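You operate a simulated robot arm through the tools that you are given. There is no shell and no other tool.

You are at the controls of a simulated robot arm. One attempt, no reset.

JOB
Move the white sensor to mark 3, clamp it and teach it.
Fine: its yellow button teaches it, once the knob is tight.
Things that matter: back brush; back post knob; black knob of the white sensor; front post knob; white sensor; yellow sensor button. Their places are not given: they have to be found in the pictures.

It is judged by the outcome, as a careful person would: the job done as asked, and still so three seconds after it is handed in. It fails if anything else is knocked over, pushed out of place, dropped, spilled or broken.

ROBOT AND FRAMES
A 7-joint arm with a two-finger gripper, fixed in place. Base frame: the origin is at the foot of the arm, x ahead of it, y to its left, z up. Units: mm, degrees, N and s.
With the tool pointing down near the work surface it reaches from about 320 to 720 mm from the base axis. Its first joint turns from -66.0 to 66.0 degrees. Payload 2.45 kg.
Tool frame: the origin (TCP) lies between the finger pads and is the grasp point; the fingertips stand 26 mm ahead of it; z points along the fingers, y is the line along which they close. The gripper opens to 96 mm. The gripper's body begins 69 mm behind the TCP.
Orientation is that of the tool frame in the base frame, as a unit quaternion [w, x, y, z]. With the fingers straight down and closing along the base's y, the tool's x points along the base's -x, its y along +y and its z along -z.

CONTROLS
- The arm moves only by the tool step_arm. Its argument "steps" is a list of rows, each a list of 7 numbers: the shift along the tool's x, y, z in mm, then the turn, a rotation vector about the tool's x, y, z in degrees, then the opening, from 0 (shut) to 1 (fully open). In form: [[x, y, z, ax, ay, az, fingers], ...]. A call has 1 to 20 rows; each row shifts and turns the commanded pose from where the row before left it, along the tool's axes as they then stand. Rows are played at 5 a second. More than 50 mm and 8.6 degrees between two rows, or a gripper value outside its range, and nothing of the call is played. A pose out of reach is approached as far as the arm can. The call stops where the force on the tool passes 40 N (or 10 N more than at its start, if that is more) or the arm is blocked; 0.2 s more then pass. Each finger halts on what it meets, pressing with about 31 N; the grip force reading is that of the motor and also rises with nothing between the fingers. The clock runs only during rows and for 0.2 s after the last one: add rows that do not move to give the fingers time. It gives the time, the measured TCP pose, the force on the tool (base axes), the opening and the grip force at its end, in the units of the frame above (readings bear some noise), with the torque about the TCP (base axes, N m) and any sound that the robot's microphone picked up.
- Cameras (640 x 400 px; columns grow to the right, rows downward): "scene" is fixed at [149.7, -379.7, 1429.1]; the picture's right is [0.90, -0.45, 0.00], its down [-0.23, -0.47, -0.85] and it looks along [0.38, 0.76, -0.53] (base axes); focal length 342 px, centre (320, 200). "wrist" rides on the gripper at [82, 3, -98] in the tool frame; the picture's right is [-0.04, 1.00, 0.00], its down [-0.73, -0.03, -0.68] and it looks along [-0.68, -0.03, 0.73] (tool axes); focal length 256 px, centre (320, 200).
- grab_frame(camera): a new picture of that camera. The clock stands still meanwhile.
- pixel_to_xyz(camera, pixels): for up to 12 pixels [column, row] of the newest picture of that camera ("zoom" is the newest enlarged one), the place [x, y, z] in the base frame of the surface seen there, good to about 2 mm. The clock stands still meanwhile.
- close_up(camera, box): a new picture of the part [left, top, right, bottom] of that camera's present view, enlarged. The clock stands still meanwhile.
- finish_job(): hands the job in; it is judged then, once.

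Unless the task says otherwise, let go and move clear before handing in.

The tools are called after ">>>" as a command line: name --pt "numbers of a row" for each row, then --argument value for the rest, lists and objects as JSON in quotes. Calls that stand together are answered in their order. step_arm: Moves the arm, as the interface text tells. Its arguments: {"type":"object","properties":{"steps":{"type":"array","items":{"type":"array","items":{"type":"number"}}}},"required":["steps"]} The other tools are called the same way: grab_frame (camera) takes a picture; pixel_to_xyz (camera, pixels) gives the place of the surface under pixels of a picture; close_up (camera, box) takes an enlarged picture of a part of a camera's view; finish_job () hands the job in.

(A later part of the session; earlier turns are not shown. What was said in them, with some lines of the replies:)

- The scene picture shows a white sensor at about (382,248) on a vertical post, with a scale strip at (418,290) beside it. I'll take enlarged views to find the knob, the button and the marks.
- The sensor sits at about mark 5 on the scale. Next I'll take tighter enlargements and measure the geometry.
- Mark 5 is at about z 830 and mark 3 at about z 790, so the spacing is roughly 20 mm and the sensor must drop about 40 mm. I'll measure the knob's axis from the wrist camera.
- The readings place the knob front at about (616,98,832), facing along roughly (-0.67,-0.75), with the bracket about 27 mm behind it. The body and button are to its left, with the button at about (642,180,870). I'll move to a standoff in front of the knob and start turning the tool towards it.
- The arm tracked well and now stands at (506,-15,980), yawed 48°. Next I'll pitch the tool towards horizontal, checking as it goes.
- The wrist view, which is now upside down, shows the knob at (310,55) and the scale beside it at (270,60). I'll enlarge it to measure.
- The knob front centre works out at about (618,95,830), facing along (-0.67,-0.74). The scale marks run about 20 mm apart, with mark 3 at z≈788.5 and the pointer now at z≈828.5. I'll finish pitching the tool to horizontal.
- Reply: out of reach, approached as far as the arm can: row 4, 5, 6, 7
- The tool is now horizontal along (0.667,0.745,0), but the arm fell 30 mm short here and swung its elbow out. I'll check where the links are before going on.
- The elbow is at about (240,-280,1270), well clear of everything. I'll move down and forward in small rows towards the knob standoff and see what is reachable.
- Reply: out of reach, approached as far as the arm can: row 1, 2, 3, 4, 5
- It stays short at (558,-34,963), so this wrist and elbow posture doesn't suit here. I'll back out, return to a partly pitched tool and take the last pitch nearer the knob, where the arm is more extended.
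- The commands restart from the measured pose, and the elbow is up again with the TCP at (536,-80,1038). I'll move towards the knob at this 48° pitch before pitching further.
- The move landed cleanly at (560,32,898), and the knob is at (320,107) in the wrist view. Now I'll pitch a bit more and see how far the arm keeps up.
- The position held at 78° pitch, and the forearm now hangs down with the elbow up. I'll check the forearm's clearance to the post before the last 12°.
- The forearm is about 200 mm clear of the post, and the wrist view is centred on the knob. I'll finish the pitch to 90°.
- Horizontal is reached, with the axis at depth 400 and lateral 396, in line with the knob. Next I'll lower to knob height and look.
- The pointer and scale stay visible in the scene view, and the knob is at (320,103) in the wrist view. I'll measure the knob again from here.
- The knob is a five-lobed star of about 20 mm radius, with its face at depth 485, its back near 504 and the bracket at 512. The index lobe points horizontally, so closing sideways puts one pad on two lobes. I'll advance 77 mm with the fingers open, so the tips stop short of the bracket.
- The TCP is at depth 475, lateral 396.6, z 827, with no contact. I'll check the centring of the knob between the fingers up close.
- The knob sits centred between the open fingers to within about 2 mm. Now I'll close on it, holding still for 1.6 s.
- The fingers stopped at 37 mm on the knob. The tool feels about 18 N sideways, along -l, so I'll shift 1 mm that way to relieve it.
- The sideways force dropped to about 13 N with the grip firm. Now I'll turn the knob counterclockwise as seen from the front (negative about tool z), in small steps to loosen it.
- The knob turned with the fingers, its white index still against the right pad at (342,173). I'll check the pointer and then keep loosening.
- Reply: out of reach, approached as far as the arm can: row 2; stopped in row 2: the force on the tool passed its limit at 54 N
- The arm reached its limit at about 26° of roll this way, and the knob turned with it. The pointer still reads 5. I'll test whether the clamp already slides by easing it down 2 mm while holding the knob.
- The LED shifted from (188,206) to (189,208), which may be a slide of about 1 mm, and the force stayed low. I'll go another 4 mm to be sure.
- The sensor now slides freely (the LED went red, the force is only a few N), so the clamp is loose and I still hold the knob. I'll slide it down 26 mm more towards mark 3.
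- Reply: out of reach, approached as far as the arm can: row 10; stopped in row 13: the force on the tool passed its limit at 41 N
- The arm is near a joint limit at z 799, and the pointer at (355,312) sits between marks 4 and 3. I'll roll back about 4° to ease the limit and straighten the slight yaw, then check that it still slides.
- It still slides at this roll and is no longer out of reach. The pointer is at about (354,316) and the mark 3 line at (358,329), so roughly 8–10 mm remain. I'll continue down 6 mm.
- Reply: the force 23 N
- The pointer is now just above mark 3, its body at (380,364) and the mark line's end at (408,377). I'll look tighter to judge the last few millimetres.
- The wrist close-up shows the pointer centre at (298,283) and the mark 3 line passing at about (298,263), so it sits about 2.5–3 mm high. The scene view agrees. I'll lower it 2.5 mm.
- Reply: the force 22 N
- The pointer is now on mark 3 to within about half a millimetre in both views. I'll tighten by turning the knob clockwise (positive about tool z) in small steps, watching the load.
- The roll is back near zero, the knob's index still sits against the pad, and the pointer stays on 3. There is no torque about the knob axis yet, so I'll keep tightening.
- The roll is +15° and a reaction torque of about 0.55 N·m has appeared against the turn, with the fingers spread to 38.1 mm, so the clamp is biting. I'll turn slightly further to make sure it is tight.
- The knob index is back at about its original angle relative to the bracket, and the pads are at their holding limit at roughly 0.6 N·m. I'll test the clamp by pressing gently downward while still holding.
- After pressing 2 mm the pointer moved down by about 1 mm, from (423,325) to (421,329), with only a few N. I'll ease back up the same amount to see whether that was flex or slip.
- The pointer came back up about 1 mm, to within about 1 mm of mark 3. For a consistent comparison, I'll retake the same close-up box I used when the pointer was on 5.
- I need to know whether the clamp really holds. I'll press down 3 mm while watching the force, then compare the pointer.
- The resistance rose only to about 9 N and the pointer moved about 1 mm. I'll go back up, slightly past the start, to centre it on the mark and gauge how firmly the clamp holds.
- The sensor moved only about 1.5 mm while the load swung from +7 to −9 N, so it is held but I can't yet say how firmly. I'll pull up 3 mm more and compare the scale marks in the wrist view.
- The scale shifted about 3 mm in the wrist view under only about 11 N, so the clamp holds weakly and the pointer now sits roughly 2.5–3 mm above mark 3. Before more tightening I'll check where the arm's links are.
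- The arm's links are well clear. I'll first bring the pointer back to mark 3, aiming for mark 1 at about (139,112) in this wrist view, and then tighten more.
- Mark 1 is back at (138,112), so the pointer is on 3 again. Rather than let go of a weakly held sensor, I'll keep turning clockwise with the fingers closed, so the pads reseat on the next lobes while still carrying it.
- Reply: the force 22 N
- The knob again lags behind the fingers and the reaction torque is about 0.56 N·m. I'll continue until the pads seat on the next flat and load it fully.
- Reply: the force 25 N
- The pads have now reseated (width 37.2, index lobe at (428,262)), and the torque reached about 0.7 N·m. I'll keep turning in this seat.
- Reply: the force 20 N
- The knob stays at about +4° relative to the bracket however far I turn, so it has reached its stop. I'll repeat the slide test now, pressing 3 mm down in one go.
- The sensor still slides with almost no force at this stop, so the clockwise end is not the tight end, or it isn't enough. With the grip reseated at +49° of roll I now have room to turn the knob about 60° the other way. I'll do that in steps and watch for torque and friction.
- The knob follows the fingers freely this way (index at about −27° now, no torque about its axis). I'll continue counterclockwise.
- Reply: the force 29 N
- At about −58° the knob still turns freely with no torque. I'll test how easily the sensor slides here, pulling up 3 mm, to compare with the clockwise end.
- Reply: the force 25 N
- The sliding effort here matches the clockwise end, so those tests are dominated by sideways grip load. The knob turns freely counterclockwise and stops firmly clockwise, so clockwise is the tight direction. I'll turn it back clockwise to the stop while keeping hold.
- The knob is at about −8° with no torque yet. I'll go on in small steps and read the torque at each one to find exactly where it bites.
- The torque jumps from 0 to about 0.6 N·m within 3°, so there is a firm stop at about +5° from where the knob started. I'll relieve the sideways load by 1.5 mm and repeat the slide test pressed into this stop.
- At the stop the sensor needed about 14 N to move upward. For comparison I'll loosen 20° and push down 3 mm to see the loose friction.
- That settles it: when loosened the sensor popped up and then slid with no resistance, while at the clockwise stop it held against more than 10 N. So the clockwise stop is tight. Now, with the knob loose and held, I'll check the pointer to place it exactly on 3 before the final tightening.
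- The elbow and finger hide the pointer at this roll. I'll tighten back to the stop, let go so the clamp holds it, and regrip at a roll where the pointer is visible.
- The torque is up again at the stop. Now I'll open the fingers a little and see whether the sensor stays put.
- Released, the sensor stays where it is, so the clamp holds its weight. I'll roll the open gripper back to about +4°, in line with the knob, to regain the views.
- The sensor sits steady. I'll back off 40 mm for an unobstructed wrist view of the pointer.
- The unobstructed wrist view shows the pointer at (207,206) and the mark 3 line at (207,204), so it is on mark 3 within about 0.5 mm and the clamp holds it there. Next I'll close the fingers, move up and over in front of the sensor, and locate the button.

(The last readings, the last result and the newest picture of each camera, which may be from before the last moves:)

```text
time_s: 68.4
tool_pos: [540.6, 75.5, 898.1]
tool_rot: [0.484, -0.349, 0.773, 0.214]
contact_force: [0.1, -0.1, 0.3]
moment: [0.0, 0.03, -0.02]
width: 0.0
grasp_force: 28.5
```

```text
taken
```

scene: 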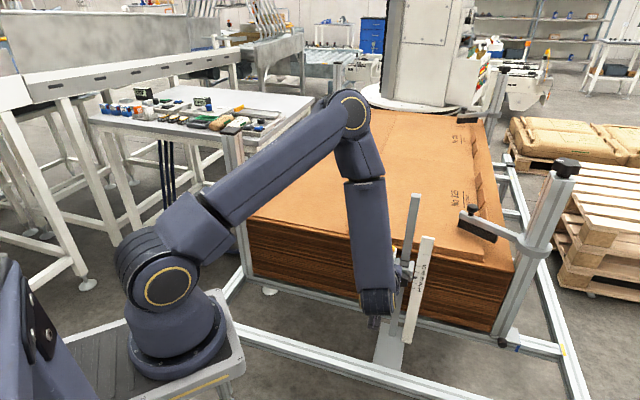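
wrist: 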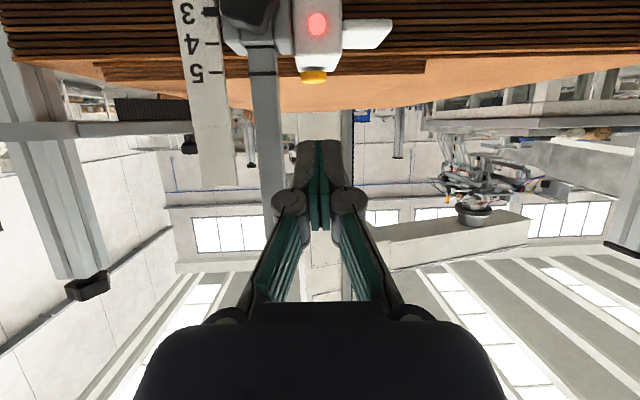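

Closed fingers are visible, with knuckles about ±22 mm wide. The red LED is at (317,23) and the button at (313,76). I'll measure the button and the sensor top.

>>> close_up --camera "wrist" --box '[180, 0, 400, 120]'

>>> close_up --camera "scene" --box '[385, 235, 440, 285]'

```text
2.91 times, centred on (290, 60) of wrist
```

zoom: 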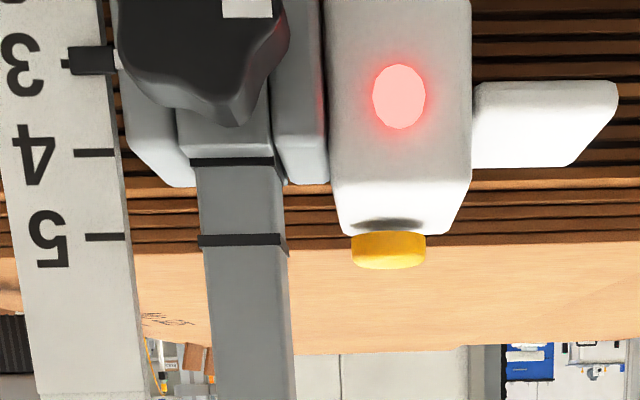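

```text
8.00 times, centred on (412, 260) of scene
```

zoom: 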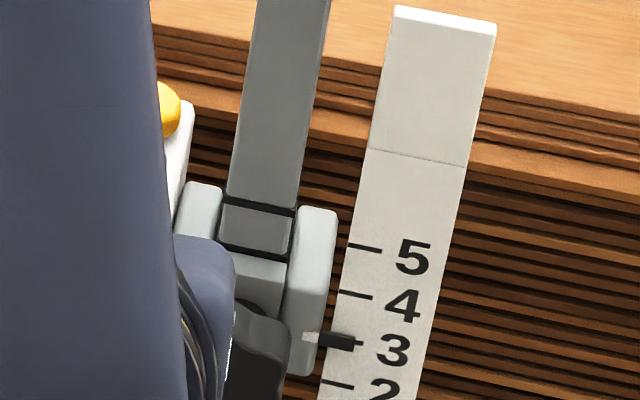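

>>> close_up --camera "wrist" --box '[270, 40, 360, 100]'

```text
6.67 times, centred on (315, 70) of wrist
```

zoom: 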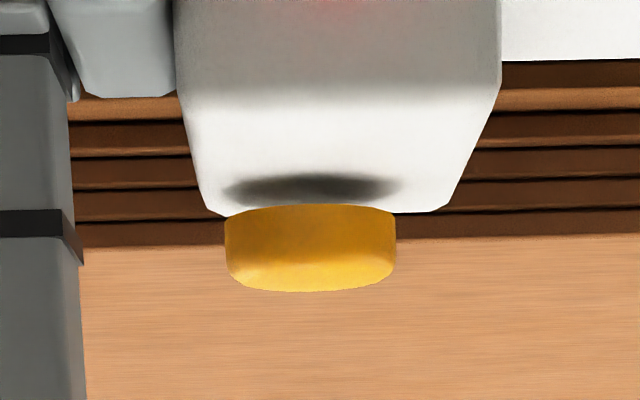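

>>> pixel_to_xyz --camera "zoom" --pixels '[[310, 235], [240, 235], [385, 235], [310, 275], [250, 270], [370, 270], [310, 150], [210, 150], [470, 150], [60, 150], [70, 80], [310, 195]]'

```text
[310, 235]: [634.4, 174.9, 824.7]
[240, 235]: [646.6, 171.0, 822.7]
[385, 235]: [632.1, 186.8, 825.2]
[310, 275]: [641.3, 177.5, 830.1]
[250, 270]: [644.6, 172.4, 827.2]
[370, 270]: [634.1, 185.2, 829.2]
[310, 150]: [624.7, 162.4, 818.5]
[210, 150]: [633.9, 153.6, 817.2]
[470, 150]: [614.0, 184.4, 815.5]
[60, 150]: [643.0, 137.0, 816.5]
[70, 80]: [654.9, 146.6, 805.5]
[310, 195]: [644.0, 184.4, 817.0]
```

The button's centre is at about depth 564, lateral 355.5, with its top at z≈830. Next I'll move the closed fingertips straight forward above the button, keeping about 45 mm of height and 10 mm from the post.

>>> step_arm --pt "-7.14 0 14.6 0 0 0 0" --pt "-7.14 0 14.6 0 0 0 0" --pt "-7.14 0 14.6 0 0 0 0" --pt "-7.14 0 14.6 0 0 0 0" --pt "-7.14 0 14.6 0 0 0 0" --pt "-7.14 0 14.6 0 0 0 0" --pt "-7.14 0 14.6 0 0 0 0" --pt "-7.14 0 14.6 0 0 0 0" --pt "0 0 0 0 0 0 0" --pt "0 0 0 0 0 0 0"

>>> grab_frame --camera "wrist"

>>> close_up --camera "scene" --box '[350, 190, 450, 290]'

```text
time_s: 70.6
tool_pos: [626.1, 172.4, 898.6]
tool_rot: [0.484, -0.349, 0.773, 0.214]
contact_force: [-0.4, 0.1, 0.8]
moment: [-0.01, 0.01, 0.01]
width: 0.0
grasp_force: 28.5
```

```text
taken
```

wrist: 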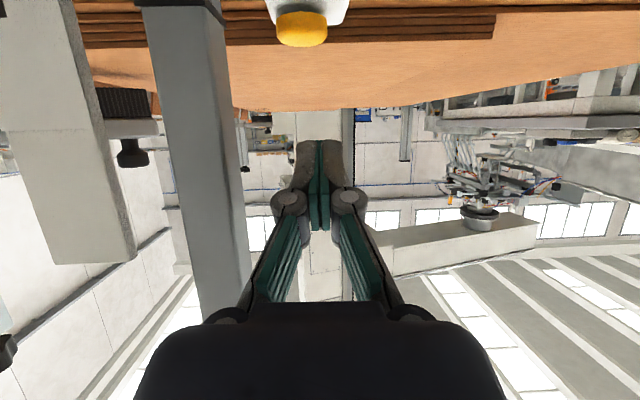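

```text
4.00 times, centred on (400, 240) of scene
```

zoom: 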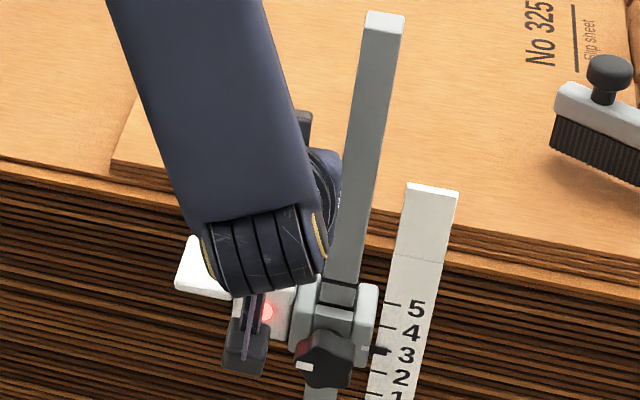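

The fingers are above the button and the wrist housing looks close to the post at (330,245) in the close-up. I'll check that clearance before descending.

>>> pixel_to_xyz --camera "zoom" --pixels '[[318, 250], [325, 180], [335, 170], [300, 130], [345, 270], [355, 200], [265, 260], [325, 365], [260, 365], [338, 230]]'

>>> close_up --camera "scene" --box '[375, 210, 415, 250]'

```text
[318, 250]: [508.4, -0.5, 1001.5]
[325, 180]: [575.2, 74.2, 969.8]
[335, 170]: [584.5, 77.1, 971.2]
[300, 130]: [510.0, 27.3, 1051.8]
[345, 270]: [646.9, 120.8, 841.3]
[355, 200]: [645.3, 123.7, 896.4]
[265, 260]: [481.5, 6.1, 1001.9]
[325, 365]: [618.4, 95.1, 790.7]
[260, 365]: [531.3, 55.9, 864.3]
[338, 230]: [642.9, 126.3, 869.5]
```

```text
10.00 times, centred on (395, 230) of scene
```

zoom: 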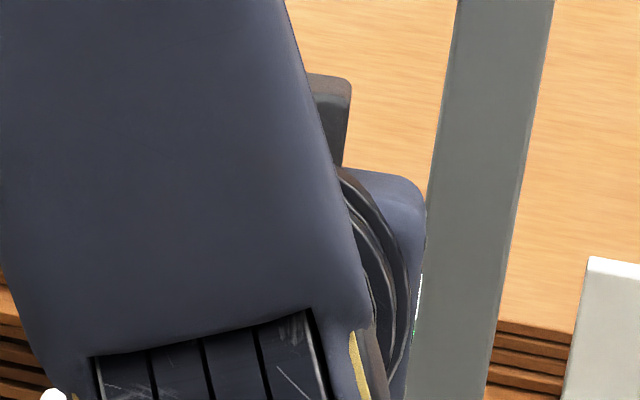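

The wrist is about 75 mm in front of the post, so there is room. I'll descend 40 mm to hover just above the button and check.

>>> step_arm --pt "8.98 -0.5 4.39 0 0 0 0" --pt "8.98 -0.5 4.39 0 0 0 0" --pt "8.98 -0.5 4.39 0 0 0 0" --pt "8.1 -0.5 3.95 0 0 0 0" --pt "0 0 0 0 0 0 0"

>>> grab_frame --camera "wrist"

>>> close_up --camera "scene" --box '[360, 220, 440, 290]'

```text
time_s: 71.8
tool_pos: [627.7, 170.7, 858.8]
tool_rot: [0.485, -0.349, 0.773, 0.214]
contact_force: [-0.5, 0.2, -0.5]
moment: [-0.01, -0.02, -0.02]
width: 0.1
grasp_force: 28.6
```

```text
taken
```

wrist: 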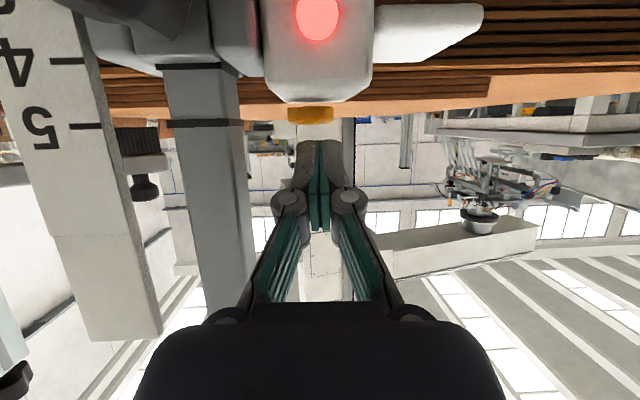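

```text
5.71 times, centred on (400, 255) of scene
```

zoom: 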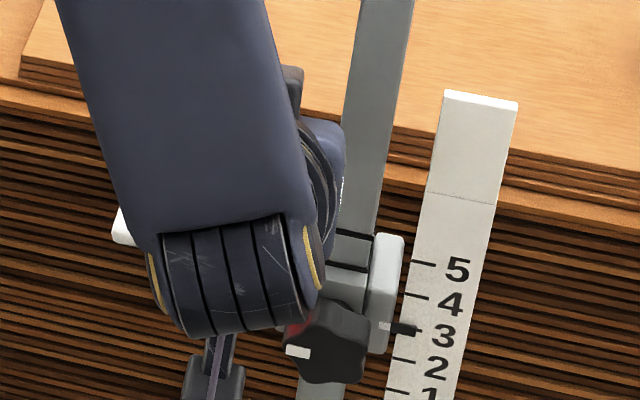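

The fingertips hover about 6 mm above the button, nicely aligned at (310,115) in the wrist view, and the pointer remains on 3. I'll descend slowly until I feel contact.

>>> step_arm --pt "0.9 0 0.44 0 0 0 0" --pt "0.9 0 0.44 0 0 0 0" --pt "0.9 0 0.44 0 0 0 0" --pt "0.9 0 0.44 0 0 0 0" --pt "0.9 0 0.44 0 0 0 0" --pt "0.9 0 0.44 0 0 0 0"

>>> close_up --camera "wrist" --box '[240, 0, 400, 160]'

```text
time_s: 73.2
tool_pos: [627.7, 170.2, 854.2]
tool_rot: [0.485, -0.348, 0.773, 0.214]
contact_force: [-0.2, -0.3, 0.6]
moment: [0.0, 0.0, -0.02]
width: 0.0
grasp_force: 28.2
```

```text
2.50 times, centred on (320, 80) of wrist
```

zoom: 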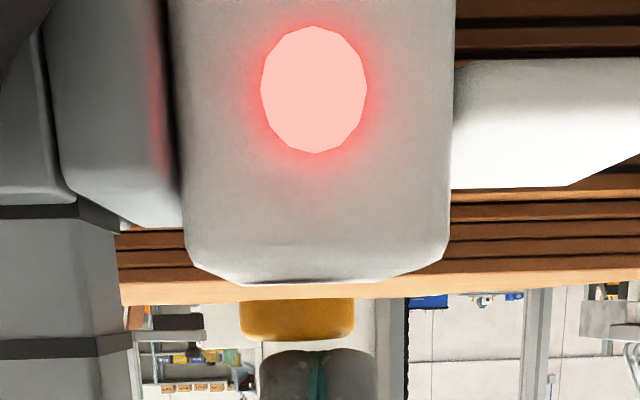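

There is no contact yet; about 2 mm remain between the button (295,338) and the fingertips (315,350). Continuing slowly.

>>> step_arm --pt "0.9 0 0.44 0 0 0 0" --pt "0.9 0 0.44 0 0 0 0" --pt "0.9 0 0.44 0 0 0 0"

>>> step_arm --pt "0.9 0 0.44 0 0 0 0" --pt "0.9 0 0.44 0 0 0 0"

>>> close_up --camera "wrist" --box '[240, 0, 400, 160]'

```text
time_s: 74.0
tool_pos: [627.6, 169.2, 850.4]
tool_rot: [0.485, -0.349, 0.773, 0.214]
contact_force: [0.1, -0.2, 0.2]
moment: [-0.02, -0.01, -0.01]
width: 0.0
grasp_force: 28.5
```

```text
time_s: 74.6
tool_pos: [628.0, 169.5, 847.9]
tool_rot: [0.484, -0.349, 0.773, 0.214]
contact_force: [0.5, -0.9, 0.4]
moment: [-0.02, 0.03, -0.08]
width: 0.0
grasp_force: 28.5
heard: click
```

```text
2.50 times, centred on (320, 80) of wrist
```

zoom: 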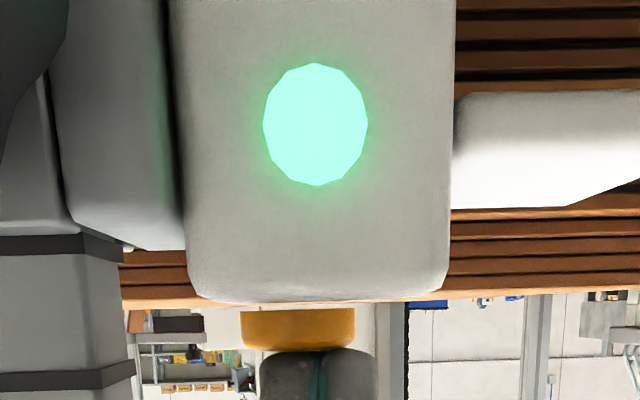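

I heard a click and the LED turned green at (315,125), so the teach took. I'll lift straight up and back away, then verify.

>>> step_arm --pt "-4.5 0 -2.2 0 0 0 0" --pt "-9 0 -4.4 0 0 0 0" --pt "-9 0 -4.4 0 0 0 0" --pt "-9 0 -4.4 0 0 0 0" --pt "-9 0 -4.4 0 0 0 0" --pt "-9 0 -4.4 0 0 0 0" --pt "7 0 -14.6 0 0 0 0" --pt "7 0 -14.6 0 0 0 0" --pt "7 0 -14.6 0 0 0 0" --pt "7 0 -14.6 0 0 0 0" --pt "7 0 -14.6 0 0 0 0" --pt "7 0 -14.6 0 0 0 0" --pt "7 0 -14.6 0 0 0 0" --pt "7 0 -14.6 0 0 0 0" --pt "0 0 0 0 0 0 0"

>>> grab_frame --camera "wrist"

>>> close_up --camera "wrist" --box '[180, 0, 400, 120]'

>>> close_up --camera "scene" --box '[360, 220, 440, 290]'

```text
time_s: 77.8
tool_pos: [540.8, 74.1, 903.3]
tool_rot: [0.486, -0.348, 0.773, 0.214]
contact_force: [0.0, -0.8, 0.7]
moment: [0.03, 0.01, 0.02]
width: 0.0
grasp_force: 28.5
```

```text
taken
```

wrist: 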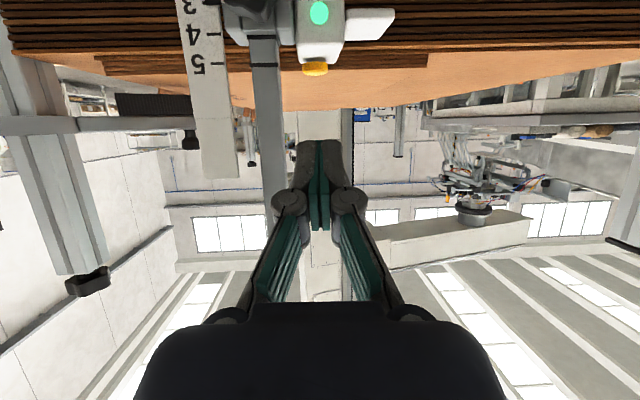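

```text
2.91 times, centred on (290, 60) of wrist
```

zoom: 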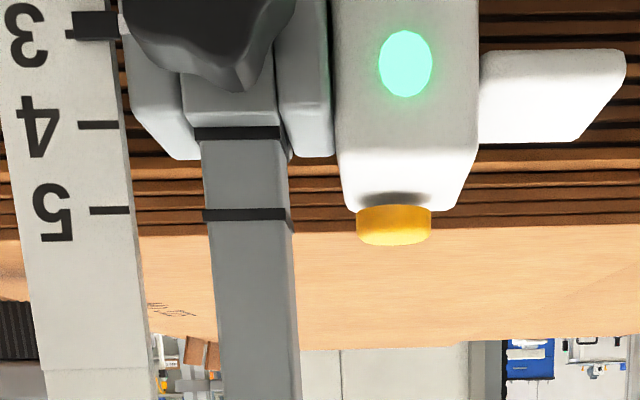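

```text
5.71 times, centred on (400, 255) of scene
```

zoom: 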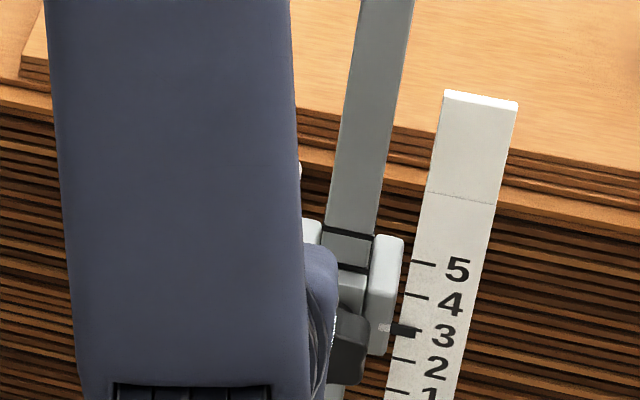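

The LED stays green. I'll retake the same scene close-up as before the press to make sure the sensor didn't creep down.

>>> close_up --camera "scene" --box '[385, 235, 440, 285]'

>>> close_up --camera "scene" --box '[398, 258, 422, 284]'

```text
8.00 times, centred on (412, 260) of scene
```

zoom: 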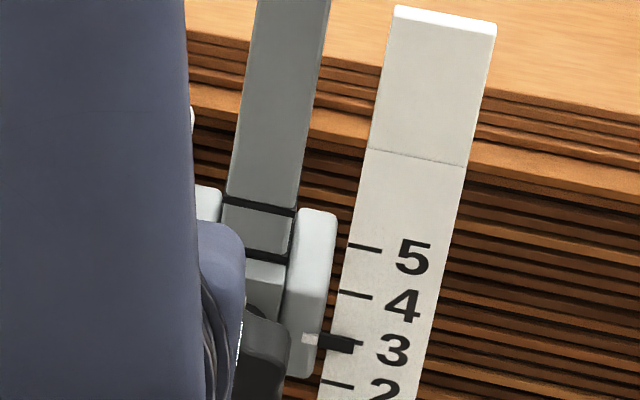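

```text
15.38 times, centred on (410, 271) of scene
```

zoom: 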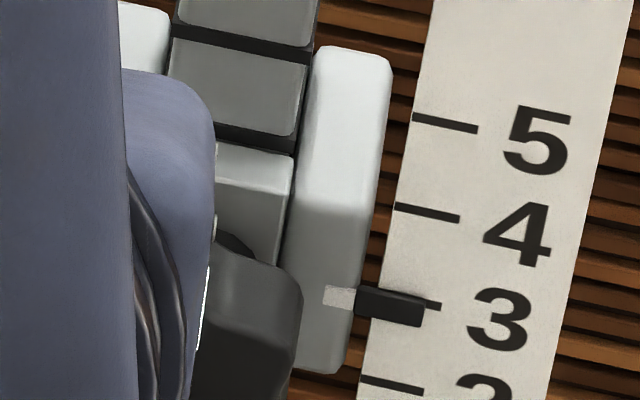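

The sensor moved less than about 0.5 mm during the press. To judge the absolute position, I'll retake the very first close-up box and compare the bracket's displacement with two mark spacings.

>>> close_up --camera "scene" --box '[360, 225, 440, 300]'

>>> pixel_to_xyz --camera "zoom" --pixels '[[391, 278], [383, 276], [410, 250], [404, 281], [397, 310], [385, 230], [390, 195]]'

```text
5.33 times, centred on (400, 262) of scene
```

zoom: 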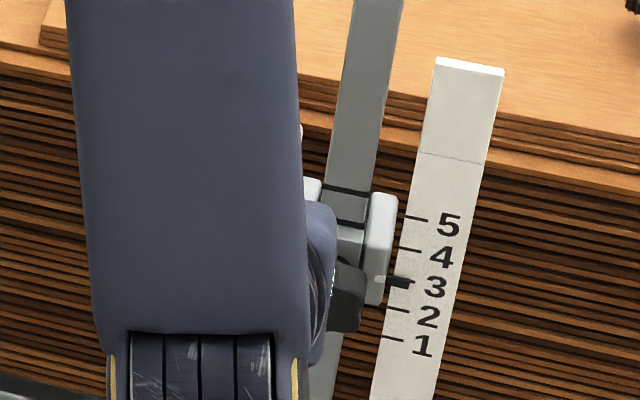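

```text
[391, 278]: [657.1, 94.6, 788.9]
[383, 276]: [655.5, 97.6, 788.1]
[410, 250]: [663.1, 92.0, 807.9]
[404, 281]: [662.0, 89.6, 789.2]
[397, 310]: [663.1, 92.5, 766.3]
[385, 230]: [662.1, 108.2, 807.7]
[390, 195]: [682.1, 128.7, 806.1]
```

Pointer and mark 3 read the same height (788.9 vs 789.2), with the same apparent offset as at mark 5 initially, so the position is right. I'll move the arm further away so the knob is visible and I can compare its angle with the start.

>>> step_arm --pt "-10 10 -20 0 0 0 0" --pt "-10 10 -20 0 0 0 0" --pt "-10 10 -20 0 5 0 0" --pt "-10 10 -20 0 5 0 0" --pt "-10 10 -20 0 5 0 0" --pt "-10 10 -20 0 5 0 0" --pt "0 10 -10 0 5 0 0" --pt "0 10 -10 0 5 0 0" --pt "0 10 -10 0 0 0 0" --pt "0 10 -10 0 0 0 0" --pt "0 0 0 0 0 0 0" --pt "0 0 0 0 0 0 0"

>>> grab_frame --camera "scene"

>>> close_up --camera "scene" --box '[360, 225, 440, 300]'

```text
time_s: 80.4
tool_pos: [400.8, 69.7, 1047.2]
tool_rot: [0.268, -0.392, 0.872, 0.116]
contact_force: [-1.0, 0.7, 0.7]
moment: [0.02, 0.01, 0.02]
width: 0.0
grasp_force: 28.8
```

```text
taken
```

scene: 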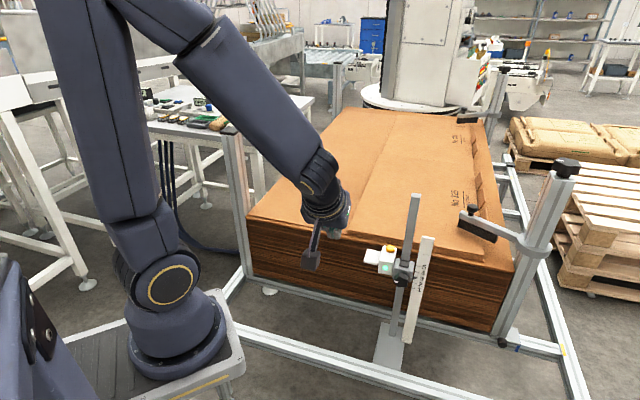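

```text
5.33 times, centred on (400, 262) of scene
```

zoom: 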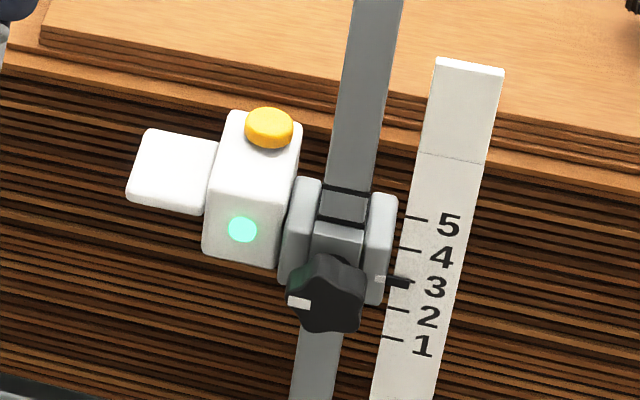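

The sensor, pointer and green LED all look right. The knob's index at (299,302) looks a few degrees counterclockwise of where it started, so I'll look closer.

>>> close_up --camera "scene" --box '[390, 265, 412, 290]'

>>> close_up --camera "scene" --box '[340, 180, 460, 370]'

```text
16.00 times, centred on (401, 278) of scene
```

zoom: 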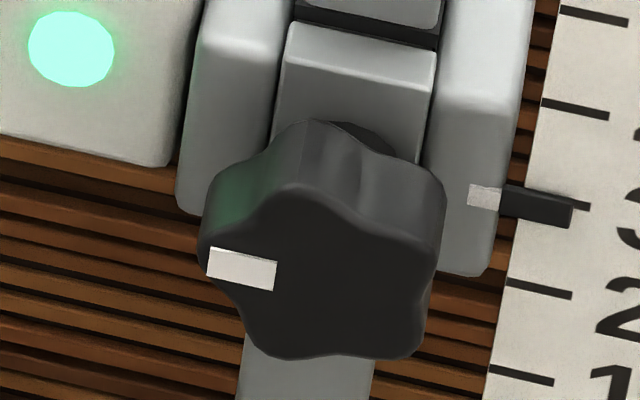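

```text
2.11 times, centred on (400, 275) of scene
```

zoom: 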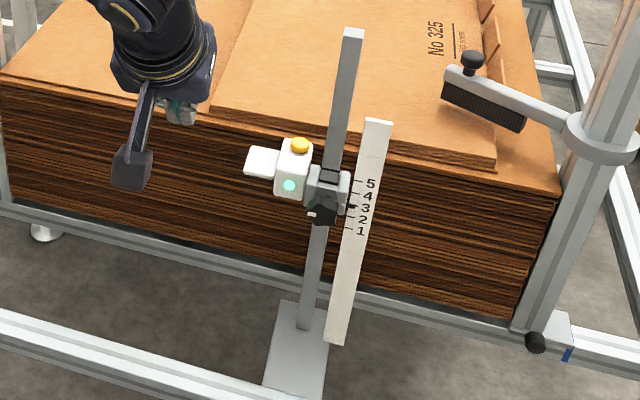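

The index is parallel to the scale lines, as it was at the start (slope about 11–12°), so the knob rests at its tight stop. The LED is still green 6 s after the click, the pointer is on mark 3, the brush and post knobs look untouched, and the arm is clear. I'm handing the job in.

>>> finish_job

```text
The job is handed in.
```

The white sensor is at mark 3, clamped and taught, and I have handed the job in.

- **Position:** the pointer and the mark 3 line read the same height (788.9 and 789.2 mm). My other pictures put it within about 1 mm.
- **Clamp:** I turned the knob clockwise to its firm stop, reading about 0.5 N·m, about all the fingers could apply before slipping. Released, the sensor stayed put, and the knob rests at the same angle it started from.
- **How firmly it holds:** in a test at the stop, before the final tightening, a pull of about 14 N moved the sensor roughly 2 mm. It holds its own weight and moved less than about 0.5 mm during the button press, but a hard knock could shift it.
- **Teach:** pressing the yellow button gave a click and the light went from red to green. It was still green about 6 seconds later.

In the last pictures the back brush and both post knobs looked untouched, and the arm was clear of everything.
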